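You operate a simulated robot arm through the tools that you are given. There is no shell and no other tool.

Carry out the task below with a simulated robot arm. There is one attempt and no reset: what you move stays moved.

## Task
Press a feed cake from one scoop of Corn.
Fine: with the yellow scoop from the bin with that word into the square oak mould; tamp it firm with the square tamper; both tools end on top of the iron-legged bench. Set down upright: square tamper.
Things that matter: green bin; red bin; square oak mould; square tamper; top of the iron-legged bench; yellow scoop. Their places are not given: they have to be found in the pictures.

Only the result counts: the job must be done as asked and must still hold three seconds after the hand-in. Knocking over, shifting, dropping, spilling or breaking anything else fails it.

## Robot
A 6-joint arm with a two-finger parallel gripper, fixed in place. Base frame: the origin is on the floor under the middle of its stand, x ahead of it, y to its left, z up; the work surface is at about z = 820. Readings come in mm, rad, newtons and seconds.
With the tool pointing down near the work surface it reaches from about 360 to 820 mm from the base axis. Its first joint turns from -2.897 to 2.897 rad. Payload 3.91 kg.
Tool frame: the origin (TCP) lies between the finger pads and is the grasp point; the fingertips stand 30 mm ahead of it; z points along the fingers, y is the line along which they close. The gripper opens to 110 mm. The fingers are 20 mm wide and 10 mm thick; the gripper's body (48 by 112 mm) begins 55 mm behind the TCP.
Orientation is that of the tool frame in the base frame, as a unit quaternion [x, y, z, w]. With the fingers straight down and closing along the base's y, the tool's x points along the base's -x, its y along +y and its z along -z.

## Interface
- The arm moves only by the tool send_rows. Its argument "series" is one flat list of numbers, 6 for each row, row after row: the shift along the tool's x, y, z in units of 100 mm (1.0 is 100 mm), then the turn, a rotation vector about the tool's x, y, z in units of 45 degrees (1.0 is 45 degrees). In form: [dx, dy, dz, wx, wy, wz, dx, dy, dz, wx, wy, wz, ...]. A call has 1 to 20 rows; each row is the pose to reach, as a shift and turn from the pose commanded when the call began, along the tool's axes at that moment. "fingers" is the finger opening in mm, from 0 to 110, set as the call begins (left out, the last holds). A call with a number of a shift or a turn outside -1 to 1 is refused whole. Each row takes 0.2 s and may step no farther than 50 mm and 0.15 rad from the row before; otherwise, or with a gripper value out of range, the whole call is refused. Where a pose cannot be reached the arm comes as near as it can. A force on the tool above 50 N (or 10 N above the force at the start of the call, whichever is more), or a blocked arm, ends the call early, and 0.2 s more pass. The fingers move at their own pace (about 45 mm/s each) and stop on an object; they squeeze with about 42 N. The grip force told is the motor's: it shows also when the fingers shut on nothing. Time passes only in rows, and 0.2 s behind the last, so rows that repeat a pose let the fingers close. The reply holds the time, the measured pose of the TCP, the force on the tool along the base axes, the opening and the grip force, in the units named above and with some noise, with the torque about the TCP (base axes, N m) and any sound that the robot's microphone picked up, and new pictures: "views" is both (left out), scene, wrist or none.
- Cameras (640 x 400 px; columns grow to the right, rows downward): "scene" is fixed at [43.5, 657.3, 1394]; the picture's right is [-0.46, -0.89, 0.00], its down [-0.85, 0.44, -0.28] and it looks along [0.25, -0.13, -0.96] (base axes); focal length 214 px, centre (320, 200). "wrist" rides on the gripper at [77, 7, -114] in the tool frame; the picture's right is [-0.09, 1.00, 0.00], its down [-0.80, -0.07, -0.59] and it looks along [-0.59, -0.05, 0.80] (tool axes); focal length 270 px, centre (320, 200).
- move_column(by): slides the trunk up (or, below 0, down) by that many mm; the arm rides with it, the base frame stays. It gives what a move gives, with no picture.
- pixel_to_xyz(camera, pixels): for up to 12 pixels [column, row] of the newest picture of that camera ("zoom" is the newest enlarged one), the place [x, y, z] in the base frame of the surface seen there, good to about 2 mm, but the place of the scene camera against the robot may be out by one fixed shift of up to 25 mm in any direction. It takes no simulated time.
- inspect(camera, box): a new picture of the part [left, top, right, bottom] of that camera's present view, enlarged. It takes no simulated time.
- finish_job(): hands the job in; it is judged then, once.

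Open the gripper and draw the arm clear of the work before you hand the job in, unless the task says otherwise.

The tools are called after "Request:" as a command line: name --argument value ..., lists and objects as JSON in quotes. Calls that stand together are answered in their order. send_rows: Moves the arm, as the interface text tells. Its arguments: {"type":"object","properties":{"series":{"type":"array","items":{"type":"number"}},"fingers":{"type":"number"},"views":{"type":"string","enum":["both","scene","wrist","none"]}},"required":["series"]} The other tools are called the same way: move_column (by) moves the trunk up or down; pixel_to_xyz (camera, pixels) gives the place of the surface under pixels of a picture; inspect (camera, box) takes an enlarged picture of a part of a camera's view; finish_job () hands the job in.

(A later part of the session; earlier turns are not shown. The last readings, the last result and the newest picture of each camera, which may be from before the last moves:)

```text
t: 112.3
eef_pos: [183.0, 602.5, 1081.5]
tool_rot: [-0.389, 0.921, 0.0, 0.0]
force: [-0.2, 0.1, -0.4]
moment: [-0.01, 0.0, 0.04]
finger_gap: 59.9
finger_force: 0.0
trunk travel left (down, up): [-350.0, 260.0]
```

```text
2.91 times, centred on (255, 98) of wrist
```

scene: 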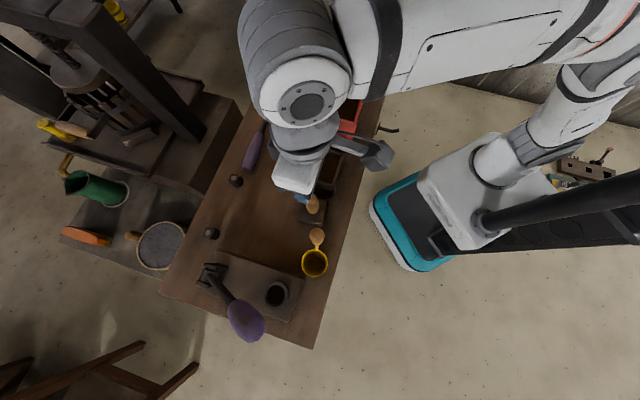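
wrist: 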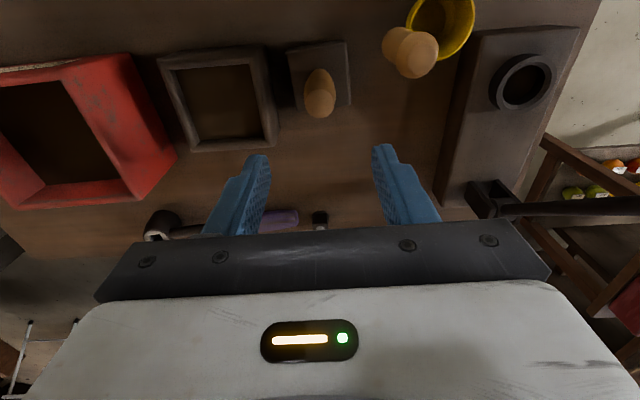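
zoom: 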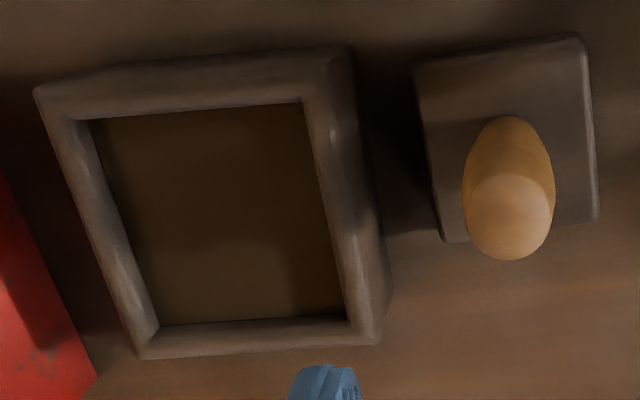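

I query the mould's rim corners, the grain surface corners, and the tamper's plate corners and handle.

Request:
pixel_to_xyz --camera "zoom" --pixels '[[42, 95], [330, 75], [365, 335], [145, 348], [95, 122], [298, 105], [342, 313], [162, 322], [220, 220], [110, 200], [325, 200], [220, 110]]'

Request:
pixel_to_xyz --camera "zoom" --pixels '[[420, 72], [575, 45], [594, 215], [446, 238], [512, 205], [470, 200], [552, 195], [510, 250], [510, 122], [465, 170], [550, 165], [78, 110]]'

```text
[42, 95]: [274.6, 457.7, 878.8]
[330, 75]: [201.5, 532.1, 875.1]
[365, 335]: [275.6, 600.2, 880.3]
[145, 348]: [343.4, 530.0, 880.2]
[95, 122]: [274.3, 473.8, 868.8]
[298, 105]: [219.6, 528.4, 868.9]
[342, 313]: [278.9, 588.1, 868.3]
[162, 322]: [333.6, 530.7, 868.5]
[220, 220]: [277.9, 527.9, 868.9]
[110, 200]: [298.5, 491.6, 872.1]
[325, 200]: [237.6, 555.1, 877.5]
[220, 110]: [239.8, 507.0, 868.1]
```

```text
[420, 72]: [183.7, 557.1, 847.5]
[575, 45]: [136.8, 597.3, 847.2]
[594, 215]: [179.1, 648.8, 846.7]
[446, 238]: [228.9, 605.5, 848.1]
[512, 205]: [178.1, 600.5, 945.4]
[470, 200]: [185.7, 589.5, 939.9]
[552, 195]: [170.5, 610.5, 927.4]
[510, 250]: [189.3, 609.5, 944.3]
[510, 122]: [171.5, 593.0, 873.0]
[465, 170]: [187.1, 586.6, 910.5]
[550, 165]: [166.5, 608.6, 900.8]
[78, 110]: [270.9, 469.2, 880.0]
```

Mould inner centre ≈(276.4,530.2), yaw ≈44.7°; tamper centre ≈(182.1,602.2), yaw ≈49°, handle top z≈945; grain level z≈868.7. I descend 95 mm over the tamper handle, keeping the fingers at 60 mm.

Request:
send_rows --series '[0, 0, 0.25, 0, 0, 0, 0.005, 0.003, 0.5, 0, 0, 0, 0.01, 0.003, 0.75, 0, 0, 0, 0.01, 0.003, 0.95, 0, 0, 0]' --fingers 60 --views "both"

```text
t: 113.3
eef_pos: [180.6, 602.6, 984.5]
tool_rot: [-0.389, 0.921, 0.0, 0.0]
force: [0.5, 0.2, 0.1]
moment: [0.03, 0.02, 0.0]
finger_gap: 59.8
finger_force: 0.1
trunk travel left (down, up): [-350.0, 260.0]
```

scene: 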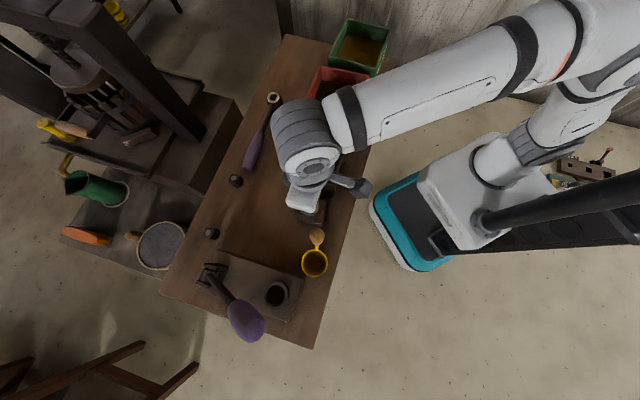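
wrist: 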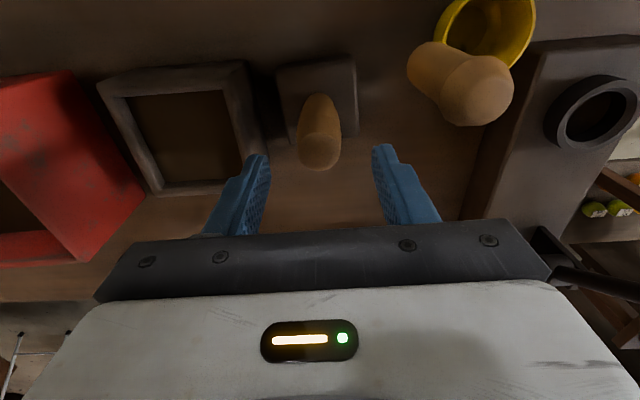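

The handle (318,145) is centred between the fingers. The scoop's handle at (470,80) is near the gripper's right side, so I measure it before going lower.

Request:
inspect --camera "wrist" --box '[380, 0, 560, 140]'

Request:
pixel_to_xyz --camera "wrist" --pixels '[[448, 95], [460, 118], [480, 85], [510, 85], [480, 60], [408, 70], [440, 45], [430, 70], [318, 155], [318, 130], [300, 130], [337, 130]]'

```text
2.86 times, centred on (470, 70) of wrist
```

zoom: 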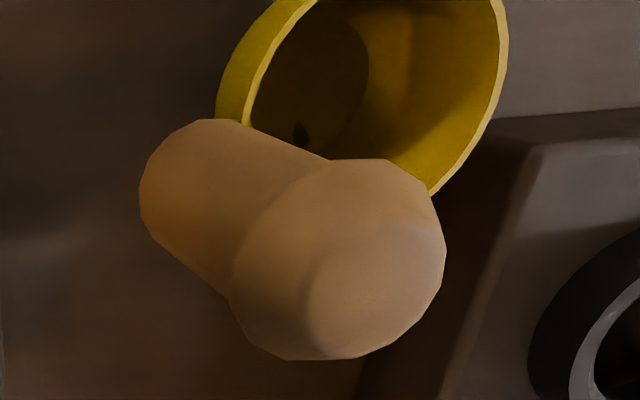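

```text
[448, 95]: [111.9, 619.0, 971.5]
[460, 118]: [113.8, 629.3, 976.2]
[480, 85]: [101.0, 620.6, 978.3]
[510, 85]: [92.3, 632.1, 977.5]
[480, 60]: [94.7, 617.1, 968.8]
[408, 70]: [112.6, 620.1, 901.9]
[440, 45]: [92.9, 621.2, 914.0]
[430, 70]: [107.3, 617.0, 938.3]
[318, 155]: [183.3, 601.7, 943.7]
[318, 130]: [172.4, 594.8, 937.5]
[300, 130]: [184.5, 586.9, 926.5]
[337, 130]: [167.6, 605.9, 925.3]
```

The scoop handle (axis ≈(102,628)) would pass only about 10 mm from the gripper, so I turn the hand 20° clockwise, which clears it by over 20 mm, and fix the position by 1 mm.

Request:
send_rows --series '[0, 0, 0, 0, 0, 0.148, -0.005, -0.007, 0, 0, 0, 0.296, -0.01, -0.01, 0, 0, 0, 0.444, -0.01, -0.01, 0, 0, 0, 0.444]' --views "none"

Request:
send_rows --series '[0, 0, 0.15, 0, 0, 0, 0, 0, 0.3, 0, 0, 0, 0, 0, 0.45, 0, 0, 0]' --views "both"

```text
t: 114.3
eef_pos: [184.0, 603.1, 986.0]
tool_rot: [-0.223, 0.975, 0.0, 0.0]
force: [1.2, 0.0, -1.0]
moment: [-0.02, 0.0, 0.01]
finger_gap: 59.9
finger_force: 0.0
trunk travel left (down, up): [-350.0, 260.0]
```

```text
t: 115.2
eef_pos: [185.4, 603.5, 942.1]
tool_rot: [-0.223, 0.975, 0.0, 0.0]
force: [0.8, -0.1, -0.1]
moment: [-0.06, -0.01, -0.03]
finger_gap: 59.6
finger_force: 0.1
trunk travel left (down, up): [-350.0, 260.0]
```

scene: 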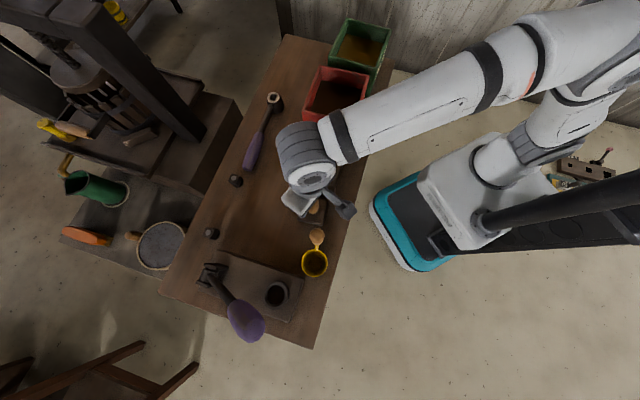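
wrist: 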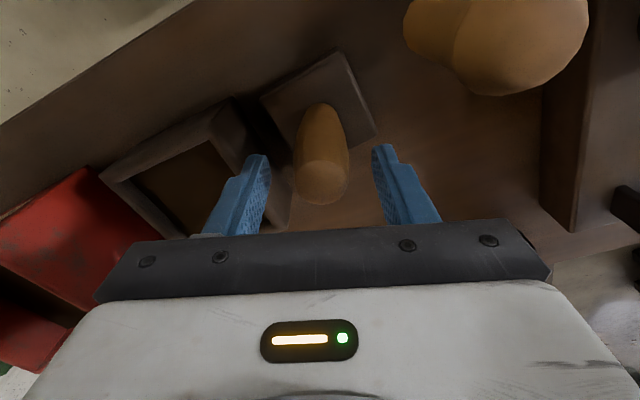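

The handle top at (322,180) is centred at the grasp point. I go down 45 mm more to z≈897.

Request:
send_rows --series '[0, 0, 0.15, 0, 0, 0, 0, 0, 0.3, 0, 0, 0, 0, 0, 0.45, 0, 0, 0]' --views "both"

```text
t: 116.0
eef_pos: [183.8, 601.4, 895.2]
tool_rot: [-0.222, 0.975, 0.0, 0.0]
force: [-0.7, -0.1, 0.3]
moment: [0.01, 0.0, -0.02]
finger_gap: 60.0
finger_force: 0.0
trunk travel left (down, up): [-350.0, 260.0]
```

scene: 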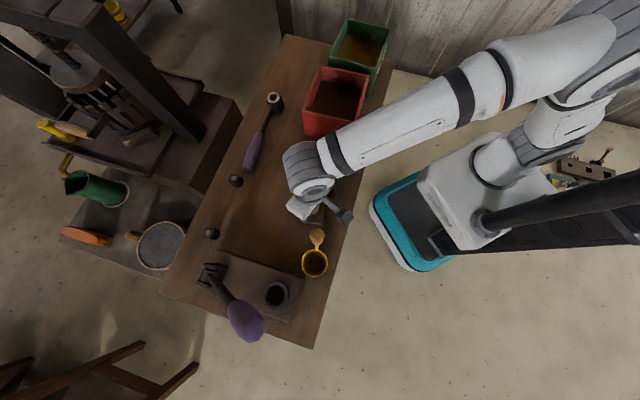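
wrist: 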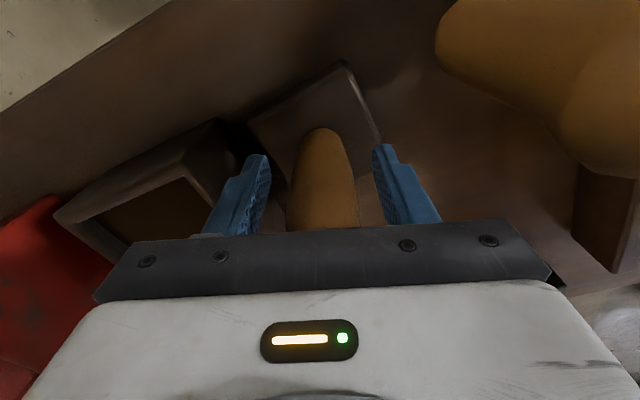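

The fingers straddle the handle low down, no contact. I close them.

Request:
send_rows --series '[0, 0, 0, 0, 0, 0, 0, 0, 0, 0, 0, 0, 0, 0, 0, 0, 0, 0, 0, 0, 0, 0, 0, 0, 0, 0, 0, 0, 0, 0]' --fingers 0 --views "wrist"

```text
t: 117.2
eef_pos: [184.2, 602.7, 895.5]
tool_rot: [-0.223, 0.975, 0.0, 0.0]
force: [-0.5, -1.2, -0.7]
moment: [0.03, -0.01, 0.05]
finger_gap: 30.5
finger_force: 41.6
trunk travel left (down, up): [-350.0, 260.0]
```

wrist: 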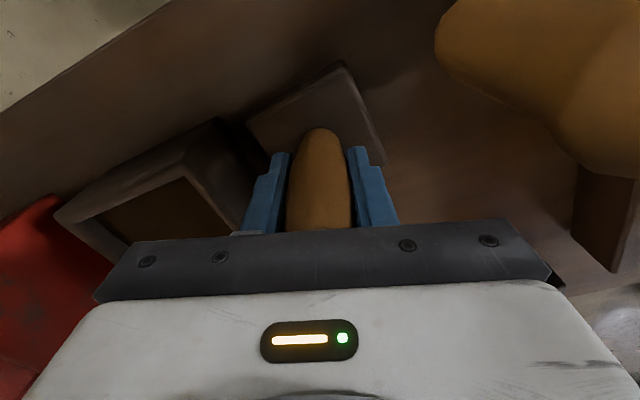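

Gripped at 30.5 mm, 41.6 N. I lift the tamper 100 mm straight up.

Request:
send_rows --series '[0, 0, -0.1, 0, 0, 0, 0, 0, -0.3, 0, 0, 0, 0, 0, -0.55, 0, 0, 0, 0, 0, -0.8, 0, 0, 0, 0, 0, -1.0, 0, 0, 0]' --views "both"

```text
t: 118.3
eef_pos: [184.6, 603.2, 995.3]
tool_rot: [-0.223, 0.975, 0.0, 0.0]
force: [0.2, 0.8, -3.1]
moment: [0.01, -0.01, 0.01]
finger_gap: 30.5
finger_force: 41.9
trunk travel left (down, up): [-350.0, 260.0]
```

scene: 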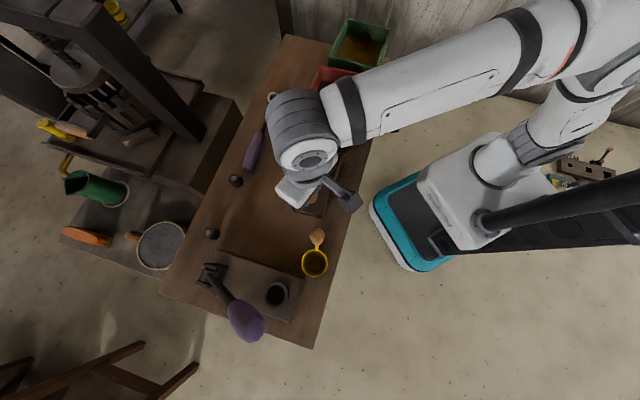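
wrist: 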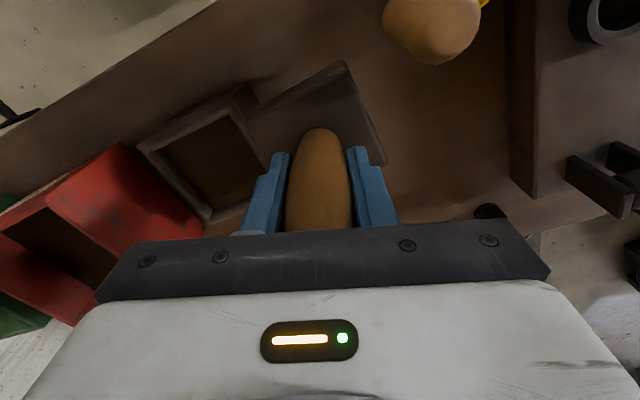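

The tamper hangs straight. I move it toward the mould centre (Δ = 94, −72 mm) with a 4.3° clockwise turn to match the mould's sides.

Request:
send_rows --series '[-0.09, -0.18, 0, 0, 0, 0.02, -0.18, -0.36, 0, 0, 0, 0.04, -0.27, -0.54, 0, 0, 0, 0.06, -0.36, -0.72, 0, 0, 0, 0.08, -0.45, -0.9, 0, 0, 0, 0.096]' --views "none"

Request:
send_rows --series '[-0.04, -0.08, 0, 0, 0, 0, -0.086, -0.158, 0, 0, 0, 0, -0.086, -0.158, 0, 0, 0, 0]' --views "both"

```text
t: 119.5
eef_pos: [264.3, 541.2, 999.1]
tool_rot: [-0.186, 0.983, 0.0, 0.001]
force: [0.0, 0.2, -2.2]
moment: [0.01, -0.02, 0.0]
finger_gap: 30.5
finger_force: 42.0
trunk travel left (down, up): [-350.0, 260.0]
```

```text
t: 120.3
eef_pos: [276.8, 529.7, 998.5]
tool_rot: [-0.186, 0.983, -0.001, 0.0]
force: [0.1, -0.5, -1.8]
moment: [-0.02, 0.03, -0.03]
finger_gap: 30.2
finger_force: 42.0
trunk travel left (down, up): [-350.0, 260.0]
```

scene: 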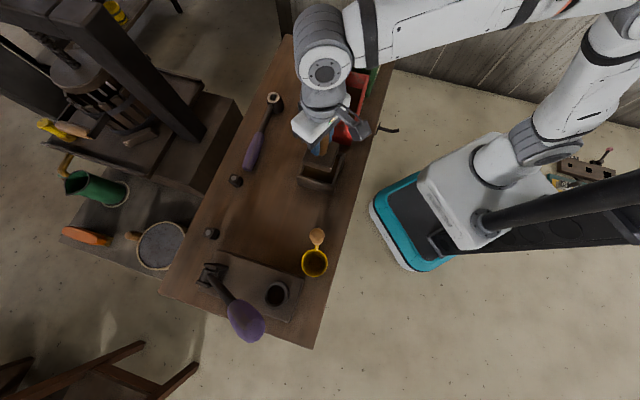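
wrist: 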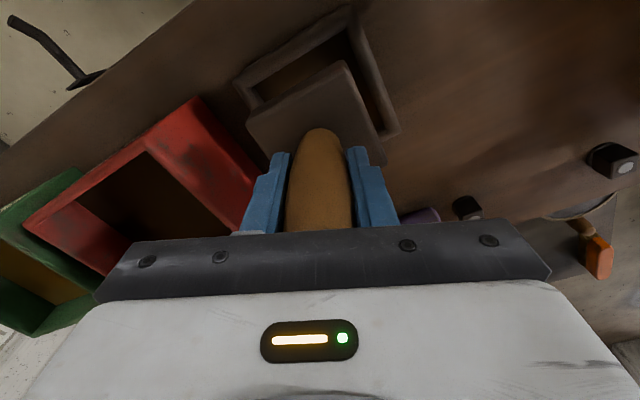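

I measure the plate corners and the visible mould corners in the wrist picture to check the alignment before lowering.

Request:
inspect --camera "wrist" --box '[220, 0, 420, 170]'

```text
2.35 times, centred on (320, 85) of wrist
```

zoom: 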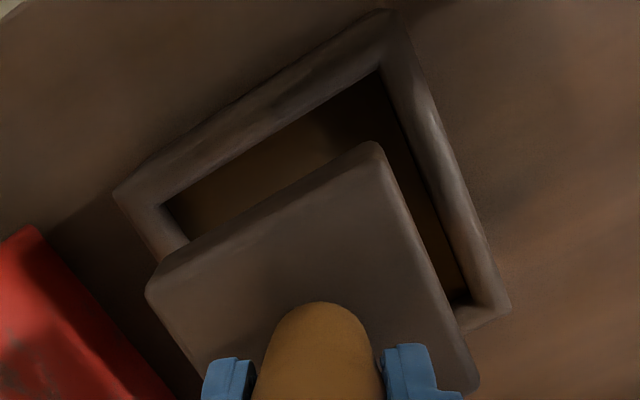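

Request:
pixel_to_xyz --camera "zoom" --pixels '[[152, 285], [375, 145], [472, 385], [160, 270], [365, 152], [465, 375], [260, 215], [420, 260], [200, 370], [300, 300]]'

Request:
pixel_to_xyz --camera "zoom" --pixels '[[122, 195], [390, 20], [505, 305], [165, 205], [380, 75], [462, 300], [270, 110], [440, 160], [470, 320], [175, 235]]'

```text
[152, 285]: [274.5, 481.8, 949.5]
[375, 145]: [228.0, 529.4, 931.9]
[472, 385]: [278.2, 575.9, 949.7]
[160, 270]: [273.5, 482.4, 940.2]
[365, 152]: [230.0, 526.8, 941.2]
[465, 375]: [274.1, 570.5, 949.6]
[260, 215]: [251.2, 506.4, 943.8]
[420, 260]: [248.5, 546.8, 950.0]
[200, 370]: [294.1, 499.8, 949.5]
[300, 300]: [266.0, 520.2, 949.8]
```

```text
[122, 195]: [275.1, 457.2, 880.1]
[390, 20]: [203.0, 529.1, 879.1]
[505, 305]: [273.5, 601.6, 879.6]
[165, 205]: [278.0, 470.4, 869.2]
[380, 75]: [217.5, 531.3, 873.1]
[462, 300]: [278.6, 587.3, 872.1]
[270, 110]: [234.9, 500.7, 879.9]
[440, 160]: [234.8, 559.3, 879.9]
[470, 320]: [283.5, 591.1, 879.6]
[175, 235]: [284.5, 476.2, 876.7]
```

Plate centre (276.4,528.9) matches the mould centre (≈276.4,529.5) within 1 mm with ~7 mm play each side. I lower 48 mm, to just inside the rim.

Request:
send_rows --series '[0, 0, 0.12, 0, 0, 0, 0, 0, 0.24, 0, 0, 0, 0, 0, 0.36, 0, 0, 0, 0, 0, 0.42, 0, 0, 0, 0, 0, 0.48, 0, 0, 0]' --views "both"

Request:
inspect --camera "wrist" --box '[220, 0, 420, 170]'

```text
t: 121.5
eef_pos: [277.7, 530.9, 948.9]
tool_rot: [-0.186, 0.983, 0.0, 0.0]
force: [-0.1, 0.1, -2.6]
moment: [0.01, -0.04, -0.03]
finger_gap: 30.4
finger_force: 42.1
trunk travel left (down, up): [-350.0, 260.0]
```

scene: 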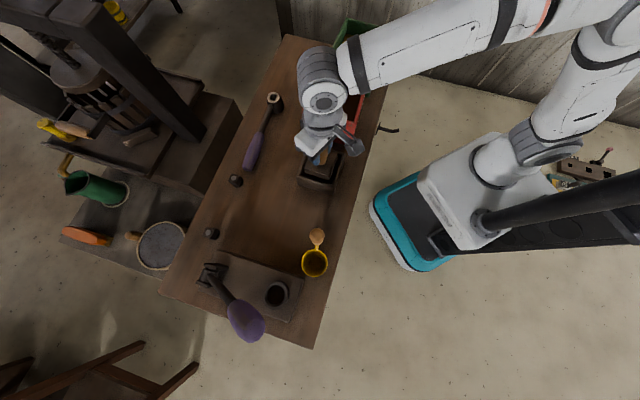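
wrist: 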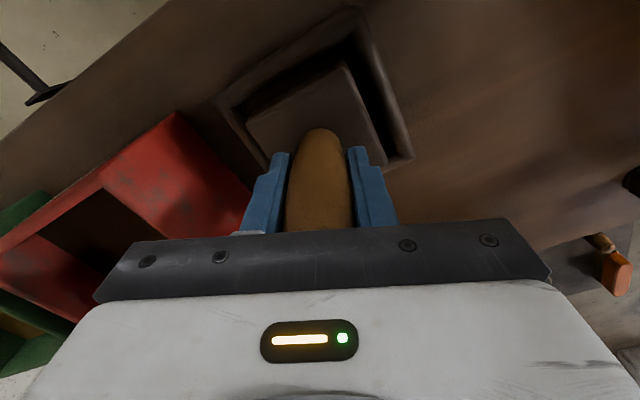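

```text
2.35 times, centred on (320, 85) of wrist
```

zoom: 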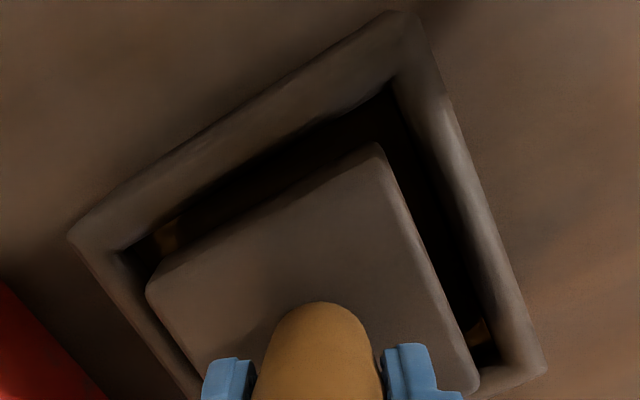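

The plate sits centred inside the opening. I press down in 1 mm steps and watch the force.

Request:
send_rows --series '[0, 0, 0.015, 0, 0, 0, 0, 0, 0.03, 0, 0, 0, 0, 0, 0.045, 0, 0, 0, 0, 0, 0.06, 0, 0, 0, 0, 0, 0.07, 0, 0, 0]' --views "none"

```text
t: 122.8
eef_pos: [277.5, 530.7, 941.2]
tool_rot: [-0.185, 0.983, 0.0, 0.0]
force: [-0.3, 0.2, -3.9]
moment: [-0.01, 0.03, 0.0]
finger_gap: 30.3
finger_force: 42.4
trunk travel left (down, up): [-350.0, 260.0]
```

No resistance yet at plate bottom ≈866. I continue down in 1 mm steps.

Request:
send_rows --series '[0, 0, 0.01, 0, 0, 0, 0, 0, 0.02, 0, 0, 0, 0, 0, 0.03, 0, 0, 0, 0, 0, 0.04, 0, 0, 0, 0, 0, 0.05, 0, 0, 0]' --views "none"

```text
t: 124.0
eef_pos: [277.0, 530.0, 936.8]
tool_rot: [-0.186, 0.983, 0.0, 0.0]
force: [0.8, -0.3, -2.0]
moment: [-0.01, 0.04, -0.02]
finger_gap: 30.1
finger_force: 42.0
trunk travel left (down, up): [-350.0, 260.0]
```

Still only the weight shows at z=936.8 (plate bottom ≈861). I look at the picture before pressing deeper.

Request:
inspect --camera "wrist" --box '[220, 0, 420, 170]'

Request:
inspect --camera "scene" --box '[290, 110, 370, 210]'

```text
2.35 times, centred on (320, 85) of wrist
```

zoom: 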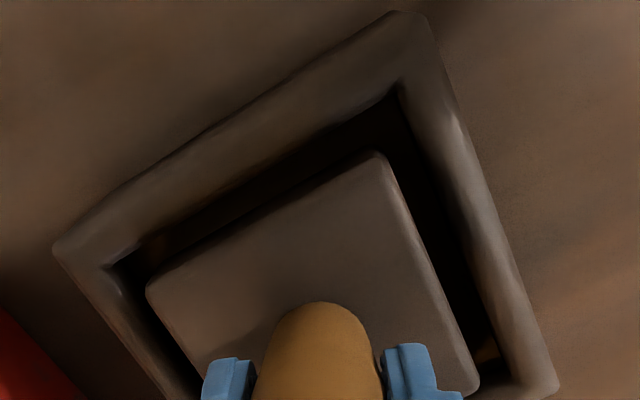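

```text
4.00 times, centred on (330, 160) of scene
```

zoom: 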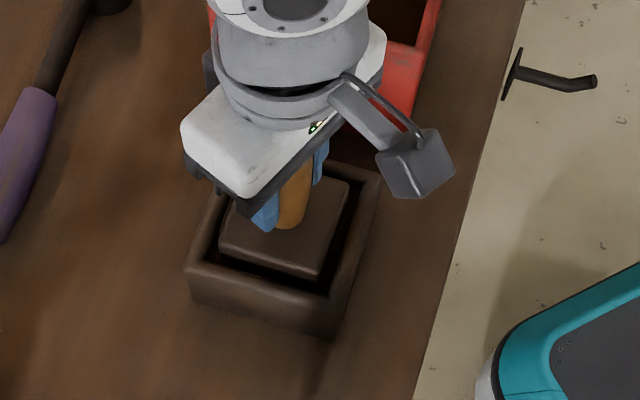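

The plate is evenly inside; nothing touches the walls. I keep pressing down slowly.

Request:
send_rows --series '[0, 0, 0.01, 0, 0, 0, 0, 0, 0.02, 0, 0, 0, 0, 0, 0.03, 0, 0, 0, 0, 0, 0.04, 0, 0, 0, 0, 0, 0.05, 0, 0, 0, 0, 0, 0.06, 0, 0, 0]' --views "none"

```text
t: 125.3
eef_pos: [277.7, 529.9, 931.2]
tool_rot: [-0.185, 0.983, 0.0, 0.0]
force: [-0.6, -0.1, -1.9]
moment: [-0.02, 0.01, -0.04]
finger_gap: 30.2
finger_force: 41.8
trunk travel left (down, up): [-350.0, 260.0]
```

Still free at plate bottom ≈856. I continue 8 mm more at the same slow pace.

Request:
send_rows --series '[0, 0, 0.01, 0, 0, 0, 0, 0, 0.02, 0, 0, 0, 0, 0, 0.03, 0, 0, 0, 0, 0, 0.04, 0, 0, 0, 0, 0, 0.05, 0, 0, 0, 0, 0, 0.06, 0, 0, 0, 0, 0, 0.07, 0, 0, 0, 0, 0, 0.08, 0, 0, 0]' --views "none"

```text
t: 127.2
eef_pos: [277.0, 528.2, 923.5]
tool_rot: [-0.186, 0.983, 0.002, 0.002]
force: [0.7, 4.6, 38.4]
moment: [-0.74, 0.19, 0.0]
finger_gap: 30.5
finger_force: 42.0
trunk travel left (down, up): [-350.0, 260.0]
```

Firm resistance now: 38 N at z=923.5. I hold the pressure for about a second and look.

Request:
send_rows --series '[0, 0, 0, 0, 0, 0, 0, 0, 0, 0, 0, 0, 0, 0, 0, 0, 0, 0, 0, 0, 0, 0, 0, 0, 0, 0, 0, 0, 0, 0]' --views "both"

Request:
inspect --camera "wrist" --box '[220, 0, 420, 170]'

Request:
inspect --camera "scene" --box '[290, 110, 370, 210]'

```text
t: 128.3
eef_pos: [276.1, 528.8, 924.4]
tool_rot: [-0.185, 0.983, 0.002, 0.002]
force: [-1.2, 5.0, 38.2]
moment: [-0.61, 0.33, -0.02]
finger_gap: 30.4
finger_force: 41.6
trunk travel left (down, up): [-350.0, 260.0]
```

scene: 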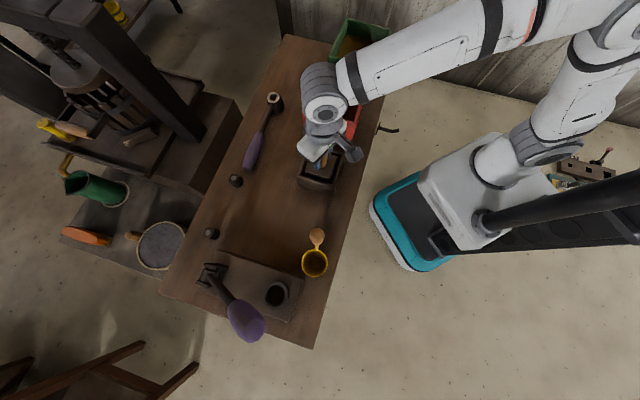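
wrist: 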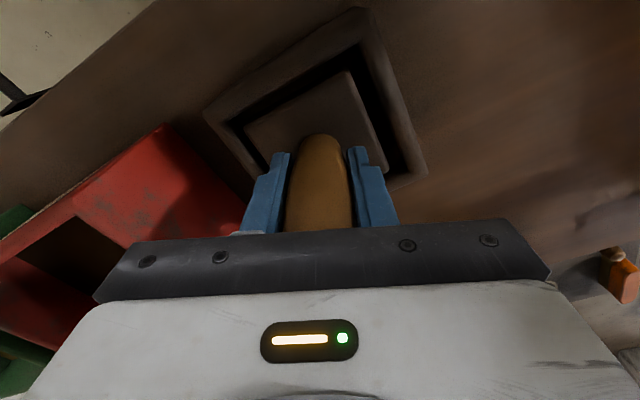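

```text
2.35 times, centred on (320, 85) of wrist
```

zoom: 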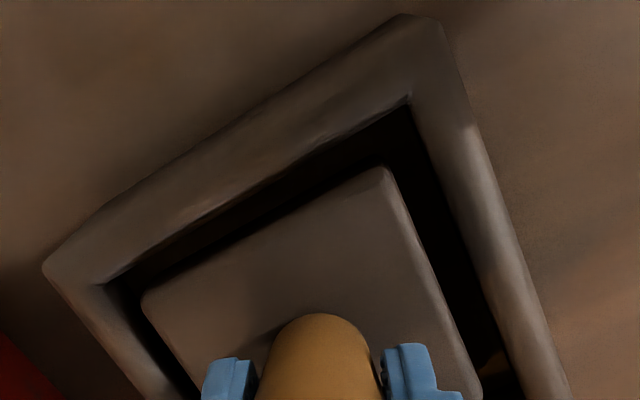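

```text
4.00 times, centred on (330, 160) of scene
```

zoom: 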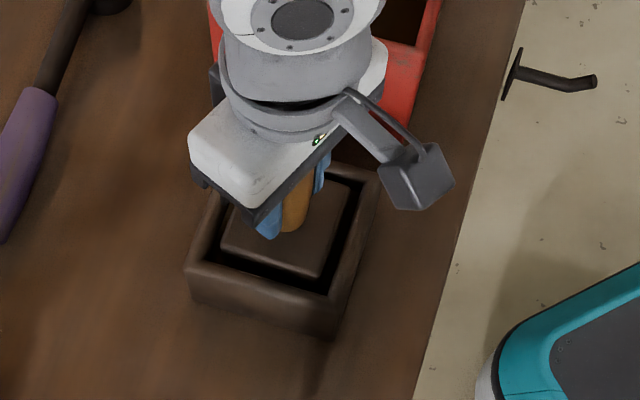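

Steady at 38 N. I measure the plate's top height and what remains visible of the grain.

Request:
pixel_to_xyz --camera "zoom" --pixels '[[240, 170], [300, 200], [290, 250], [320, 195], [250, 190], [310, 270]]'

Request:
inspect --camera "wrist" --box '[230, 40, 400, 180]'

Request:
pixel_to_xyz --camera "wrist" --pixels '[[290, 115], [330, 95], [350, 120], [370, 150], [320, 110], [395, 152], [240, 120], [270, 90], [390, 120], [343, 75], [320, 88]]'

```text
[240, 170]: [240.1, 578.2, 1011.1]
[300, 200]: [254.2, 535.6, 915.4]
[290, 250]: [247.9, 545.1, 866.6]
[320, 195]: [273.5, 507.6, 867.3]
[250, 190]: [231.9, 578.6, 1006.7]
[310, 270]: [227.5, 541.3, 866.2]
```

```text
2.86 times, centred on (315, 110) of wrist
```

zoom: 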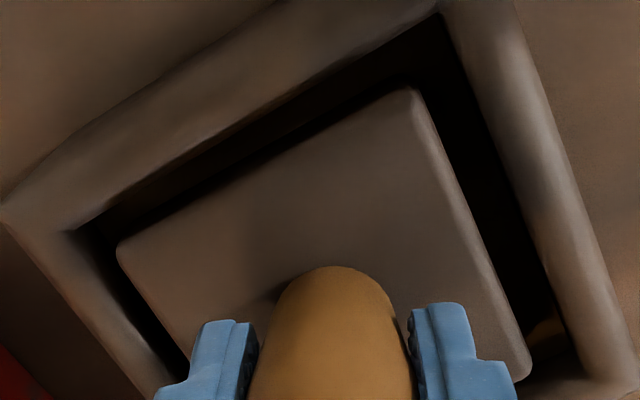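

```text
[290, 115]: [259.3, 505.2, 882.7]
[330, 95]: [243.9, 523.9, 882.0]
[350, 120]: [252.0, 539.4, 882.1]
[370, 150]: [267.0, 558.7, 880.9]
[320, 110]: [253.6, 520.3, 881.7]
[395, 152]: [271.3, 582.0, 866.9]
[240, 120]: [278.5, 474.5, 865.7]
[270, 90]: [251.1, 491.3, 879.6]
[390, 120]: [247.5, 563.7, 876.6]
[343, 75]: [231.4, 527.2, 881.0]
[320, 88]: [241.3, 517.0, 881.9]
```

The plate top is at z≈882 (plate bottom ≈854.5, about 14 mm into the grain), and the handle top now bears on the palm. I press a little more, 1 mm.

Request:
send_rows --series '[0, 0, 0.004, 0, 0, 0, 0, 0, 0.008, 0, 0, 0, 0, 0, 0.008, 0, 0, 0, 0, 0, 0.008, 0, 0, 0]' --views "none"

```text
t: 129.3
eef_pos: [277.0, 528.1, 925.1]
tool_rot: [-0.185, 0.983, 0.002, 0.001]
force: [0.3, 2.7, 41.7]
moment: [-0.91, 0.38, -0.03]
finger_gap: 30.3
finger_force: 41.8
trunk travel left (down, up): [-350.0, 260.0]
```

41.7 N, and the plate no longer moves. I add another 1.5 mm of command and hold.

Request:
send_rows --series '[0, 0, 0.005, 0, 0, 0, 0, 0, 0.01, 0, 0, 0, 0, 0, 0.015, 0, 0, 0, 0, 0, 0.015, 0, 0, 0, 0, 0, 0.015, 0, 0, 0]' --views "none"

```text
t: 130.6
eef_pos: [277.2, 527.5, 923.5]
tool_rot: [-0.186, 0.983, 0.003, 0.002]
force: [2.1, -1.5, 50.2]
moment: [-1.32, 0.19, -0.04]
finger_gap: 30.3
finger_force: 42.1
trunk travel left (down, up): [-350.0, 260.0]
```

50 N reached and held. I ease off and lift the tamper 60 mm to look at the cake.

Request:
send_rows --series '[0, 0, -0.02, 0, 0, 0, 0, 0, -0.05, 0, 0, 0, 0, 0, -0.15, 0, 0, 0, 0, 0, -0.3, 0, 0, 0, 0, 0, -0.5, 0, 0, 0, 0, 0, -0.7, 0, 0, 0]' --views "both"

Request:
inspect --camera "wrist" --box '[200, 0, 430, 190]'

Request:
inspect --camera "scene" --box '[290, 110, 370, 210]'

```text
t: 131.9
eef_pos: [275.2, 530.5, 991.4]
tool_rot: [-0.186, 0.983, 0.001, 0.0]
force: [-0.4, 0.5, -3.2]
moment: [0.01, -0.03, 0.01]
finger_gap: 30.1
finger_force: 42.1
trunk travel left (down, up): [-350.0, 260.0]
```

scene: 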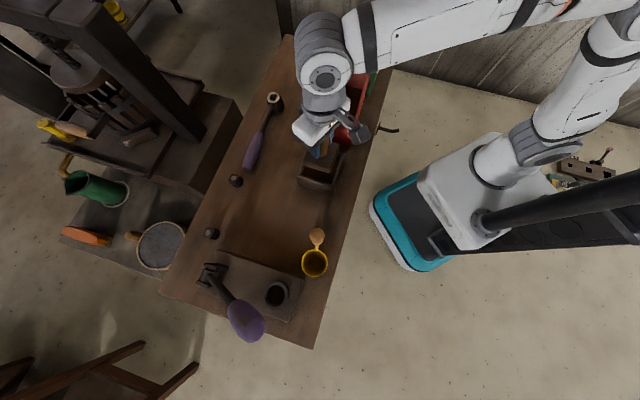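
wrist: 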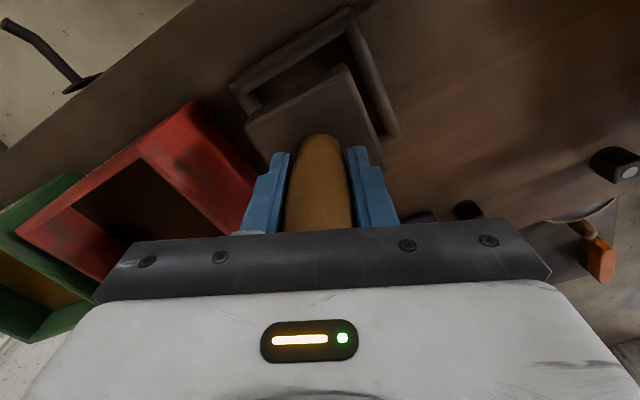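

```text
2.11 times, centred on (315, 95) of wrist
```

zoom: 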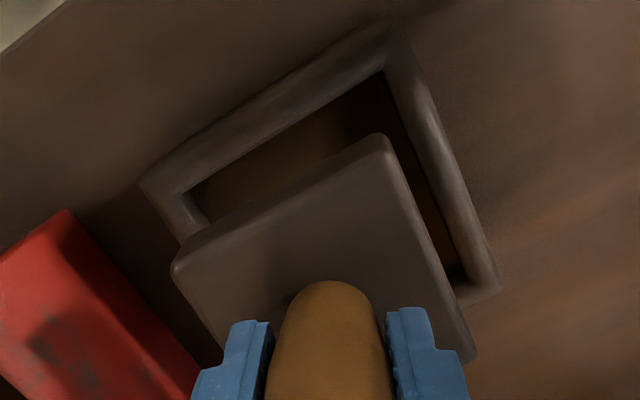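

```text
4.00 times, centred on (330, 160) of scene
```

zoom: 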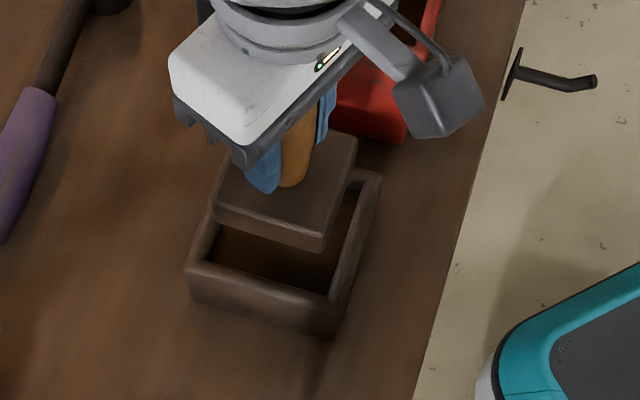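

I measure the grain level now, beside the raised plate.

Request:
pixel_to_xyz --camera "wrist" --pixels '[[287, 76], [300, 70], [275, 85], [320, 60], [365, 95], [375, 120], [253, 88], [340, 20]]'

Request:
pixel_to_xyz --camera "zoom" --pixels '[[270, 260], [300, 270], [240, 250], [340, 230], [345, 250], [315, 265]]'

```text
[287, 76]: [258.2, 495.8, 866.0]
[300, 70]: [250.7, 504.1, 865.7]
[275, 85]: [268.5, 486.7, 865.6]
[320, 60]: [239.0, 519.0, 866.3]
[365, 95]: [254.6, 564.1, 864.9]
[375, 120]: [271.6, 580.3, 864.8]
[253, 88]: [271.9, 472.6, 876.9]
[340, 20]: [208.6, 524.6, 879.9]
```

```text
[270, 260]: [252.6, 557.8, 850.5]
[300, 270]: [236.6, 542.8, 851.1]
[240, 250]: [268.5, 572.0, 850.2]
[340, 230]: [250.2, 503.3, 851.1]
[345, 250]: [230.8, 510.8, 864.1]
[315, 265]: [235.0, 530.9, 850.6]
```

The grain surface has sunk from about 868.6 to 865.7, so it was compacted. I tamp a second time to be sure it is firm: down to just above contact first.

Request:
send_rows --series '[0, 0, 0.15, 0, 0, 0, 0, 0, 0.3, 0, 0, 0, 0, 0, 0.45, 0, 0, 0, 0, 0, 0.55, 0, 0, 0, 0, 0, 0.61, 0, 0, 0, 0, 0, 0.63, 0, 0, 0]' --views "none"

Request:
send_rows --series '[0, 0, 0.01, 0, 0, 0, 0, 0, 0.02, 0, 0, 0, 0, 0, 0.03, 0, 0, 0, 0, 0, 0.04, 0, 0, 0, 0, 0, 0.05, 0, 0, 0, 0, 0, 0.06, 0, 0, 0, 0, 0, 0.07, 0, 0, 0]' --views "none"

```text
t: 133.3
eef_pos: [278.0, 528.8, 926.9]
tool_rot: [-0.186, 0.983, 0.0, 0.0]
force: [-0.5, 0.4, -1.6]
moment: [-0.02, 0.02, -0.02]
finger_gap: 30.3
finger_force: 42.0
trunk travel left (down, up): [-350.0, 260.0]
```

```text
t: 134.9
eef_pos: [278.6, 529.2, 924.5]
tool_rot: [-0.185, 0.983, 0.003, 0.003]
force: [0.1, 6.5, 30.1]
moment: [-1.05, 0.02, 0.01]
finger_gap: 30.4
finger_force: 42.3
trunk travel left (down, up): [-350.0, 260.0]
```

Contact at the same height, 30 N now. I increase toward 48 N and hold a second.

Request:
send_rows --series '[0, 0, 0.01, 0, 0, 0, 0, 0, 0.02, 0, 0, 0, 0, 0, 0.03, 0, 0, 0, 0, 0, 0.035, 0, 0, 0, 0, 0, 0.035, 0, 0, 0, 0, 0, 0.035, 0, 0, 0, 0, 0, 0.035, 0, 0, 0]' --views "none"

```text
t: 135.5
eef_pos: [278.1, 530.5, 925.1]
tool_rot: [-0.185, 0.983, 0.004, 0.002]
force: [-3.4, -5.2, 18.7]
moment: [-1.41, 0.29, -0.21]
finger_gap: 30.5
finger_force: 41.8
trunk travel left (down, up): [-350.0, 260.0]
stopped in row 2: the force on the tool passed its limit at 52 N (the readings are from after the stop); the commanded pose is now the measured one
```

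The press peaked at 52 N and stopped as designed. I lift the tamper again and check the grain.

Request:
send_rows --series '[0, 0, -0.02, 0, 0, 0, 0, 0, -0.06, 0, 0, 0, 0, 0, -0.2, 0, 0, 0, 0, 0, -0.4, 0, 0, 0, 0, 0, -0.6, 0, 0, 0, 0, 0, -0.8, 0, 0, 0]' --views "both"

Request:
pixel_to_xyz --camera "wrist" --pixels '[[287, 76], [300, 70], [275, 85], [320, 60], [365, 95], [375, 120], [310, 65], [330, 50]]'

Request:
inspect --camera "wrist" --box '[200, 0, 430, 190]'

```text
t: 136.9
eef_pos: [280.6, 533.7, 1003.0]
tool_rot: [-0.187, 0.982, 0.003, 0.003]
force: [0.6, 0.9, -2.0]
moment: [0.01, 0.02, -0.01]
finger_gap: 30.3
finger_force: 42.2
trunk travel left (down, up): [-350.0, 260.0]
```

scene: 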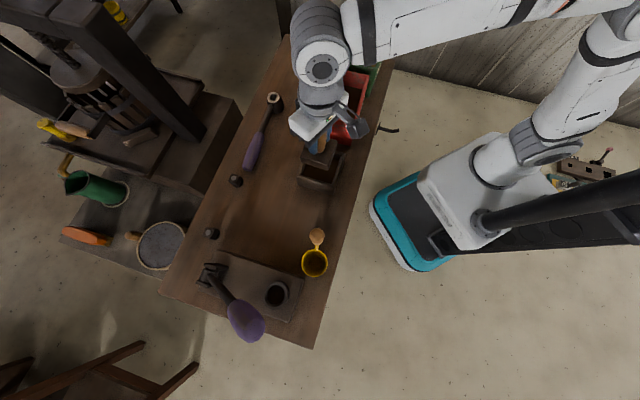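
wrist: 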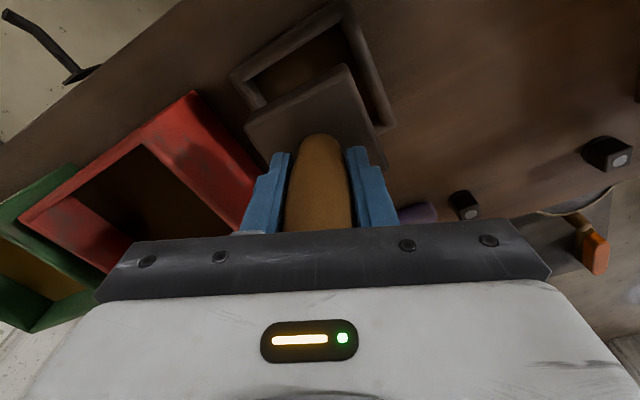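

```text
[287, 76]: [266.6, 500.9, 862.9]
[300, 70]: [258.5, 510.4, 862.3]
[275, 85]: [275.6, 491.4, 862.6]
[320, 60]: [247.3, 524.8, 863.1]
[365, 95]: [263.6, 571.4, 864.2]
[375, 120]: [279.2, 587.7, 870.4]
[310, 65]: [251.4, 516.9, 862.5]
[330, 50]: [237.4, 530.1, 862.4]
```

```text
2.11 times, centred on (315, 95) of wrist
```

zoom: 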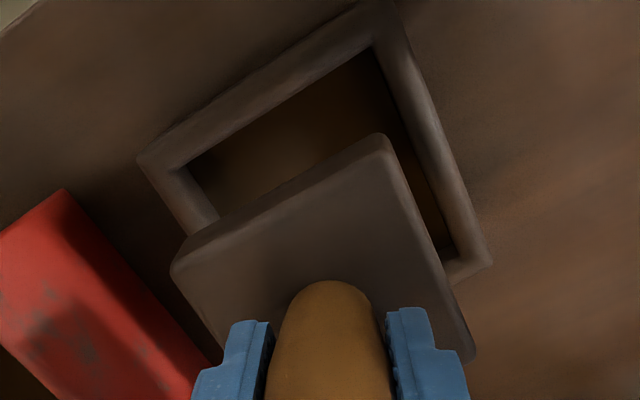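

The level sank again (868.6 → 865.7 → 862.5), so each firm stroke compacts it by about 3 mm and more strokes help. I check the plate's alignment again since the stop reset the pose.

Request:
pixel_to_xyz --camera "zoom" --pixels '[[176, 270], [383, 140], [470, 355], [143, 160], [375, 12], [488, 262], [190, 175], [370, 55], [452, 250]]'

```text
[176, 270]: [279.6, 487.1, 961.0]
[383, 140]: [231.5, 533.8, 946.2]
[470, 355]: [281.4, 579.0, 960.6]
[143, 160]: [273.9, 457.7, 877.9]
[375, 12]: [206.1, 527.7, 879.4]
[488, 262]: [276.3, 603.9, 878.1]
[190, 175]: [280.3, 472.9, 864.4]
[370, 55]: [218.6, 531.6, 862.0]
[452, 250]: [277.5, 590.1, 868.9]
```

The plate is off by about (3.8, 2.5) mm and 0.5° tilted; I correct both and descend 70 mm, still above contact.

Request:
send_rows --series '[0.02, -0.004, 0, 0.003, 0.005, 0, 0.0445, -0.009, 0, 0.006, 0.009, 0, 0.0445, -0.009, 0.15, 0.006, 0.009, 0, 0.0445, -0.009, 0.3, 0.006, 0.009, 0, 0.0445, -0.009, 0.5, 0.006, 0.009, 0, 0.0445, -0.009, 0.65, 0.006, 0.009, 0, 0.0445, -0.009, 0.7, 0.006, 0.009, 0]' --views "wrist"

Request:
inspect --camera "wrist" --box '[200, 0, 430, 190]'

```text
t: 138.5
eef_pos: [276.6, 528.8, 930.7]
tool_rot: [-0.185, 0.983, 0.0, -0.001]
force: [-0.5, -0.1, -1.8]
moment: [0.03, 0.01, 0.0]
finger_gap: 30.3
finger_force: 42.4
trunk travel left (down, up): [-350.0, 260.0]
```

wrist: 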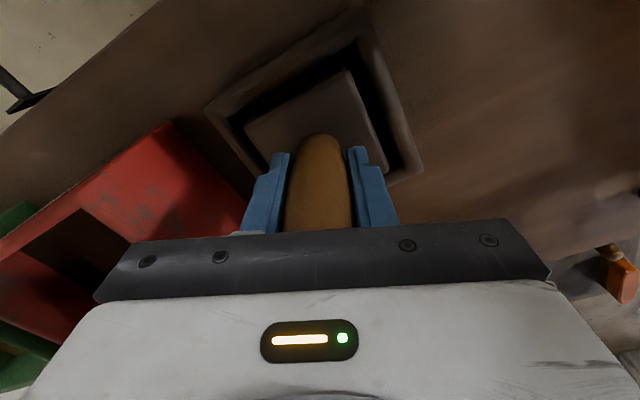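

```text
2.11 times, centred on (315, 95) of wrist
```

zoom: 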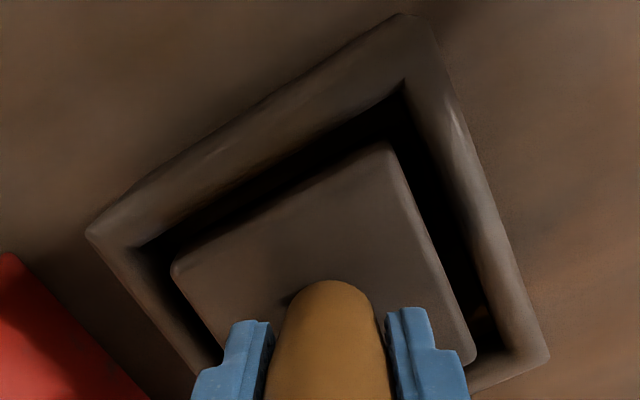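

Centred again. I press a third stroke: 12 mm down in 2 mm steps.

Request:
send_rows --series '[0, 0, 0.03, 0, 0, 0, 0, 0, 0.05, 0, 0, 0, 0, 0, 0.07, 0, 0, 0, 0, 0, 0.09, 0, 0, 0, 0, 0, 0.1, 0, 0, 0, 0, 0, 0.1, 0, 0, 0]' --views "none"

```text
t: 139.9
eef_pos: [276.4, 530.0, 924.6]
tool_rot: [-0.186, 0.982, 0.002, 0.001]
force: [1.7, 1.8, 15.6]
moment: [0.15, -0.94, 0.12]
finger_gap: 30.3
finger_force: 41.6
trunk travel left (down, up): [-350.0, 260.0]
```

15.6 N so far; I add 4 mm in 1 mm steps and hold.

Request:
send_rows --series '[0, 0, 0.01, 0, 0, 0, 0, 0, 0.02, 0, 0, 0, 0, 0, 0.03, 0, 0, 0, 0, 0, 0.04, 0, 0, 0, 0, 0, 0.04, 0, 0, 0]' --views "none"

```text
t: 140.8
eef_pos: [275.3, 530.6, 924.2]
tool_rot: [-0.186, 0.983, 0.005, 0.003]
force: [-3.2, -4.7, 16.4]
moment: [-1.26, 0.23, -0.19]
finger_gap: 30.4
finger_force: 42.4
trunk travel left (down, up): [-350.0, 260.0]
stopped in row 4: the force on the tool passed its limit at 52 N (the readings are from after the stop); the commanded pose is now the measured one
```

Third stroke peaked at 52 N. Now I make two more strokes in one call with 10 mm lifts between, staying near 40 N, and correct the small tilt and offset.

Request:
send_rows --series '[0, 0, -0.03, 0.005, 0.005, 0, -0.01, -0.015, -0.08, 0.011, 0.01, 0, -0.01, -0.015, -0.12, 0.011, 0.01, 0, -0.01, -0.015, -0.06, 0.011, 0.01, 0, -0.01, -0.015, -0.02, 0.011, 0.01, 0, -0.01, -0.015, 0.0, 0.011, 0.01, 0, -0.01, -0.015, 0.01, 0.011, 0.01, 0, -0.01, -0.015, 0.02, 0.011, 0.01, 0, -0.01, -0.015, 0.02, 0.011, 0.01, 0, -0.01, -0.015, -0.02, 0.011, 0.01, 0, -0.01, -0.015, -0.08, 0.011, 0.01, 0, -0.01, -0.015, -0.12, 0.011, 0.01, 0]' --views "none"

```text
t: 143.4
eef_pos: [277.0, 528.7, 934.3]
tool_rot: [-0.186, 0.983, -0.002, -0.003]
force: [-0.5, -0.7, -2.2]
moment: [0.01, 0.0, 0.0]
finger_gap: 30.4
finger_force: 41.5
trunk travel left (down, up): [-350.0, 260.0]
```

That stroke completed without tripping the limit. I lift 70 mm and check the grain level again.

Request:
send_rows --series '[0, 0, -0.2, 0, 0, 0, 0, 0, -0.4, 0, 0, 0, 0, 0, -0.7, 0, 0, 0]' --views "wrist"

Request:
pixel_to_xyz --camera "wrist" --pixels '[[287, 76], [300, 70], [275, 85], [320, 60], [365, 95], [310, 65], [330, 50], [355, 75]]'

Request:
inspect --camera "wrist" --box '[200, 0, 430, 190]'

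```text
t: 144.2
eef_pos: [277.5, 525.6, 1003.7]
tool_rot: [-0.186, 0.983, -0.001, -0.002]
force: [0.1, 0.4, -2.8]
moment: [0.03, -0.02, 0.02]
finger_gap: 30.5
finger_force: 42.4
trunk travel left (down, up): [-350.0, 260.0]
```

wrist: 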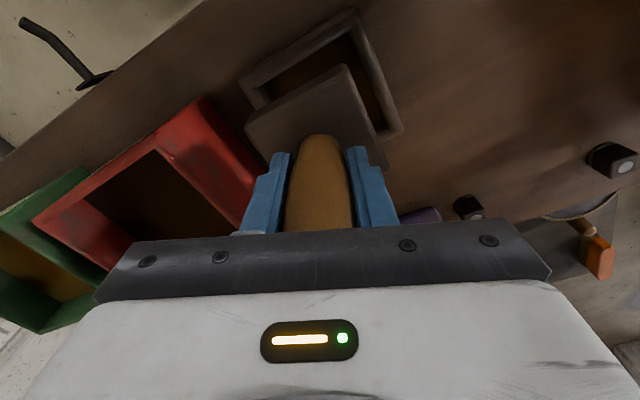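

```text
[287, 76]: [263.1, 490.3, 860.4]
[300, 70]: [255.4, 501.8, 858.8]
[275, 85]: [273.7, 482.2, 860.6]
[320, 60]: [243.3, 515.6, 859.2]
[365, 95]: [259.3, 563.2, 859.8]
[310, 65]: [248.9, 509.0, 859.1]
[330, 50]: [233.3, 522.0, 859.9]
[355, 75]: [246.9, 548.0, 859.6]
```

```text
2.11 times, centred on (315, 95) of wrist
```

zoom: 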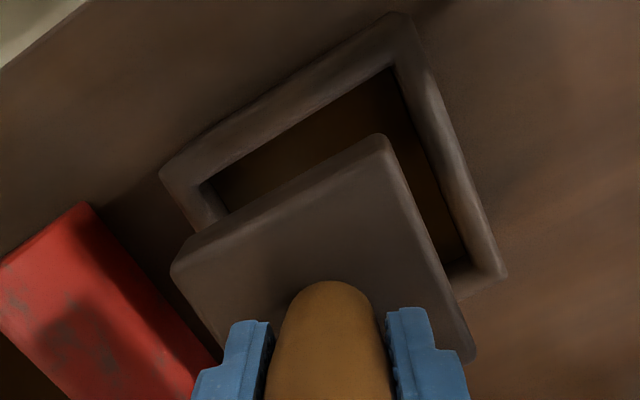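

The level is now ≈859.6. I verify alignment from this view and then do another full stroke.

Request:
pixel_to_xyz --camera "zoom" --pixels '[[176, 270], [383, 140], [470, 355], [165, 172], [398, 18], [505, 272], [208, 182], [390, 70], [465, 258]]'

```text
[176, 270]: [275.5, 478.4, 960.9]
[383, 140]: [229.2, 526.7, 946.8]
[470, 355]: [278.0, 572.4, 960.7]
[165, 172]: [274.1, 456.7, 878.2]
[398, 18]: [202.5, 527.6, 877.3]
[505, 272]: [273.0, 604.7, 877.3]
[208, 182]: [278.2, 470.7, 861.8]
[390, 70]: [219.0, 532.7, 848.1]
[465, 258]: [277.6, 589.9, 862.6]
```

The plate is off by about 5 mm in y, so I correct that and go down 68 mm, above contact.

Request:
send_rows --series '[-0.006, 0.024, 0, -0.001, -0.003, 0, -0.013, 0.047, 0, -0.0015, -0.0055, 0, -0.013, 0.047, 0.2, -0.0015, -0.0055, 0, -0.013, 0.047, 0.4, -0.0015, -0.0055, 0, -0.013, 0.047, 0.6, -0.0015, -0.0055, 0, -0.013, 0.047, 0.68, -0.0015, -0.0055, 0]' --views "wrist"

Request:
send_rows --series '[0, 0, 0.03, 0, 0, 0, 0, 0, 0.06, 0, 0, 0, 0, 0, 0.08, 0, 0, 0, 0, 0, 0.1, 0, 0, 0, 0, 0, 0.11, 0, 0, 0]' --views "none"

```text
t: 145.6
eef_pos: [278.1, 533.6, 936.2]
tool_rot: [-0.186, 0.983, -0.001, 0.0]
force: [0.4, 0.3, -1.6]
moment: [-0.02, -0.01, 0.0]
finger_gap: 30.3
finger_force: 42.8
trunk travel left (down, up): [-350.0, 260.0]
```

wrist: 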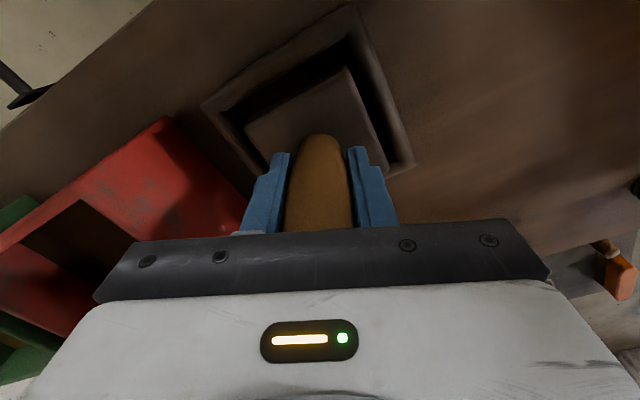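

```text
t: 146.8
eef_pos: [277.7, 536.1, 925.3]
tool_rot: [-0.185, 0.983, 0.0, 0.001]
force: [0.3, 0.0, -2.2]
moment: [0.01, -0.01, -0.06]
finger_gap: 30.3
finger_force: 41.4
trunk travel left (down, up): [-350.0, 260.0]
```

The reported y drifted to 536; I check the plate's real place in the mould before pressing.

Request:
inspect --camera "wrist" --box '[200, 0, 430, 190]'

Request:
inspect --camera "scene" --box '[290, 110, 370, 210]'

```text
2.11 times, centred on (315, 95) of wrist
```

zoom: 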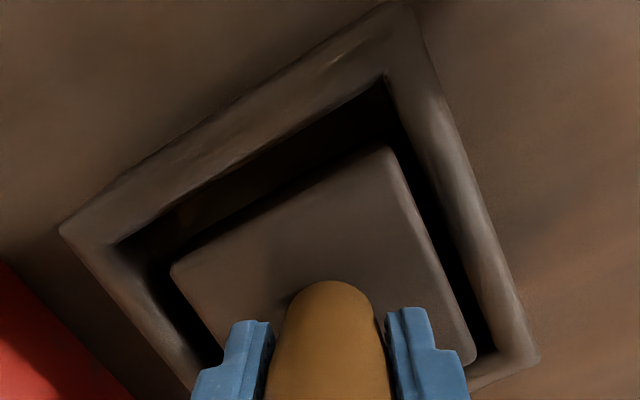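

```text
4.00 times, centred on (330, 160) of scene
```

zoom: 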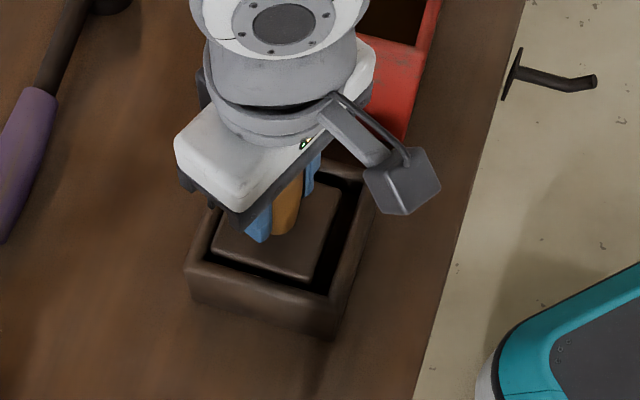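

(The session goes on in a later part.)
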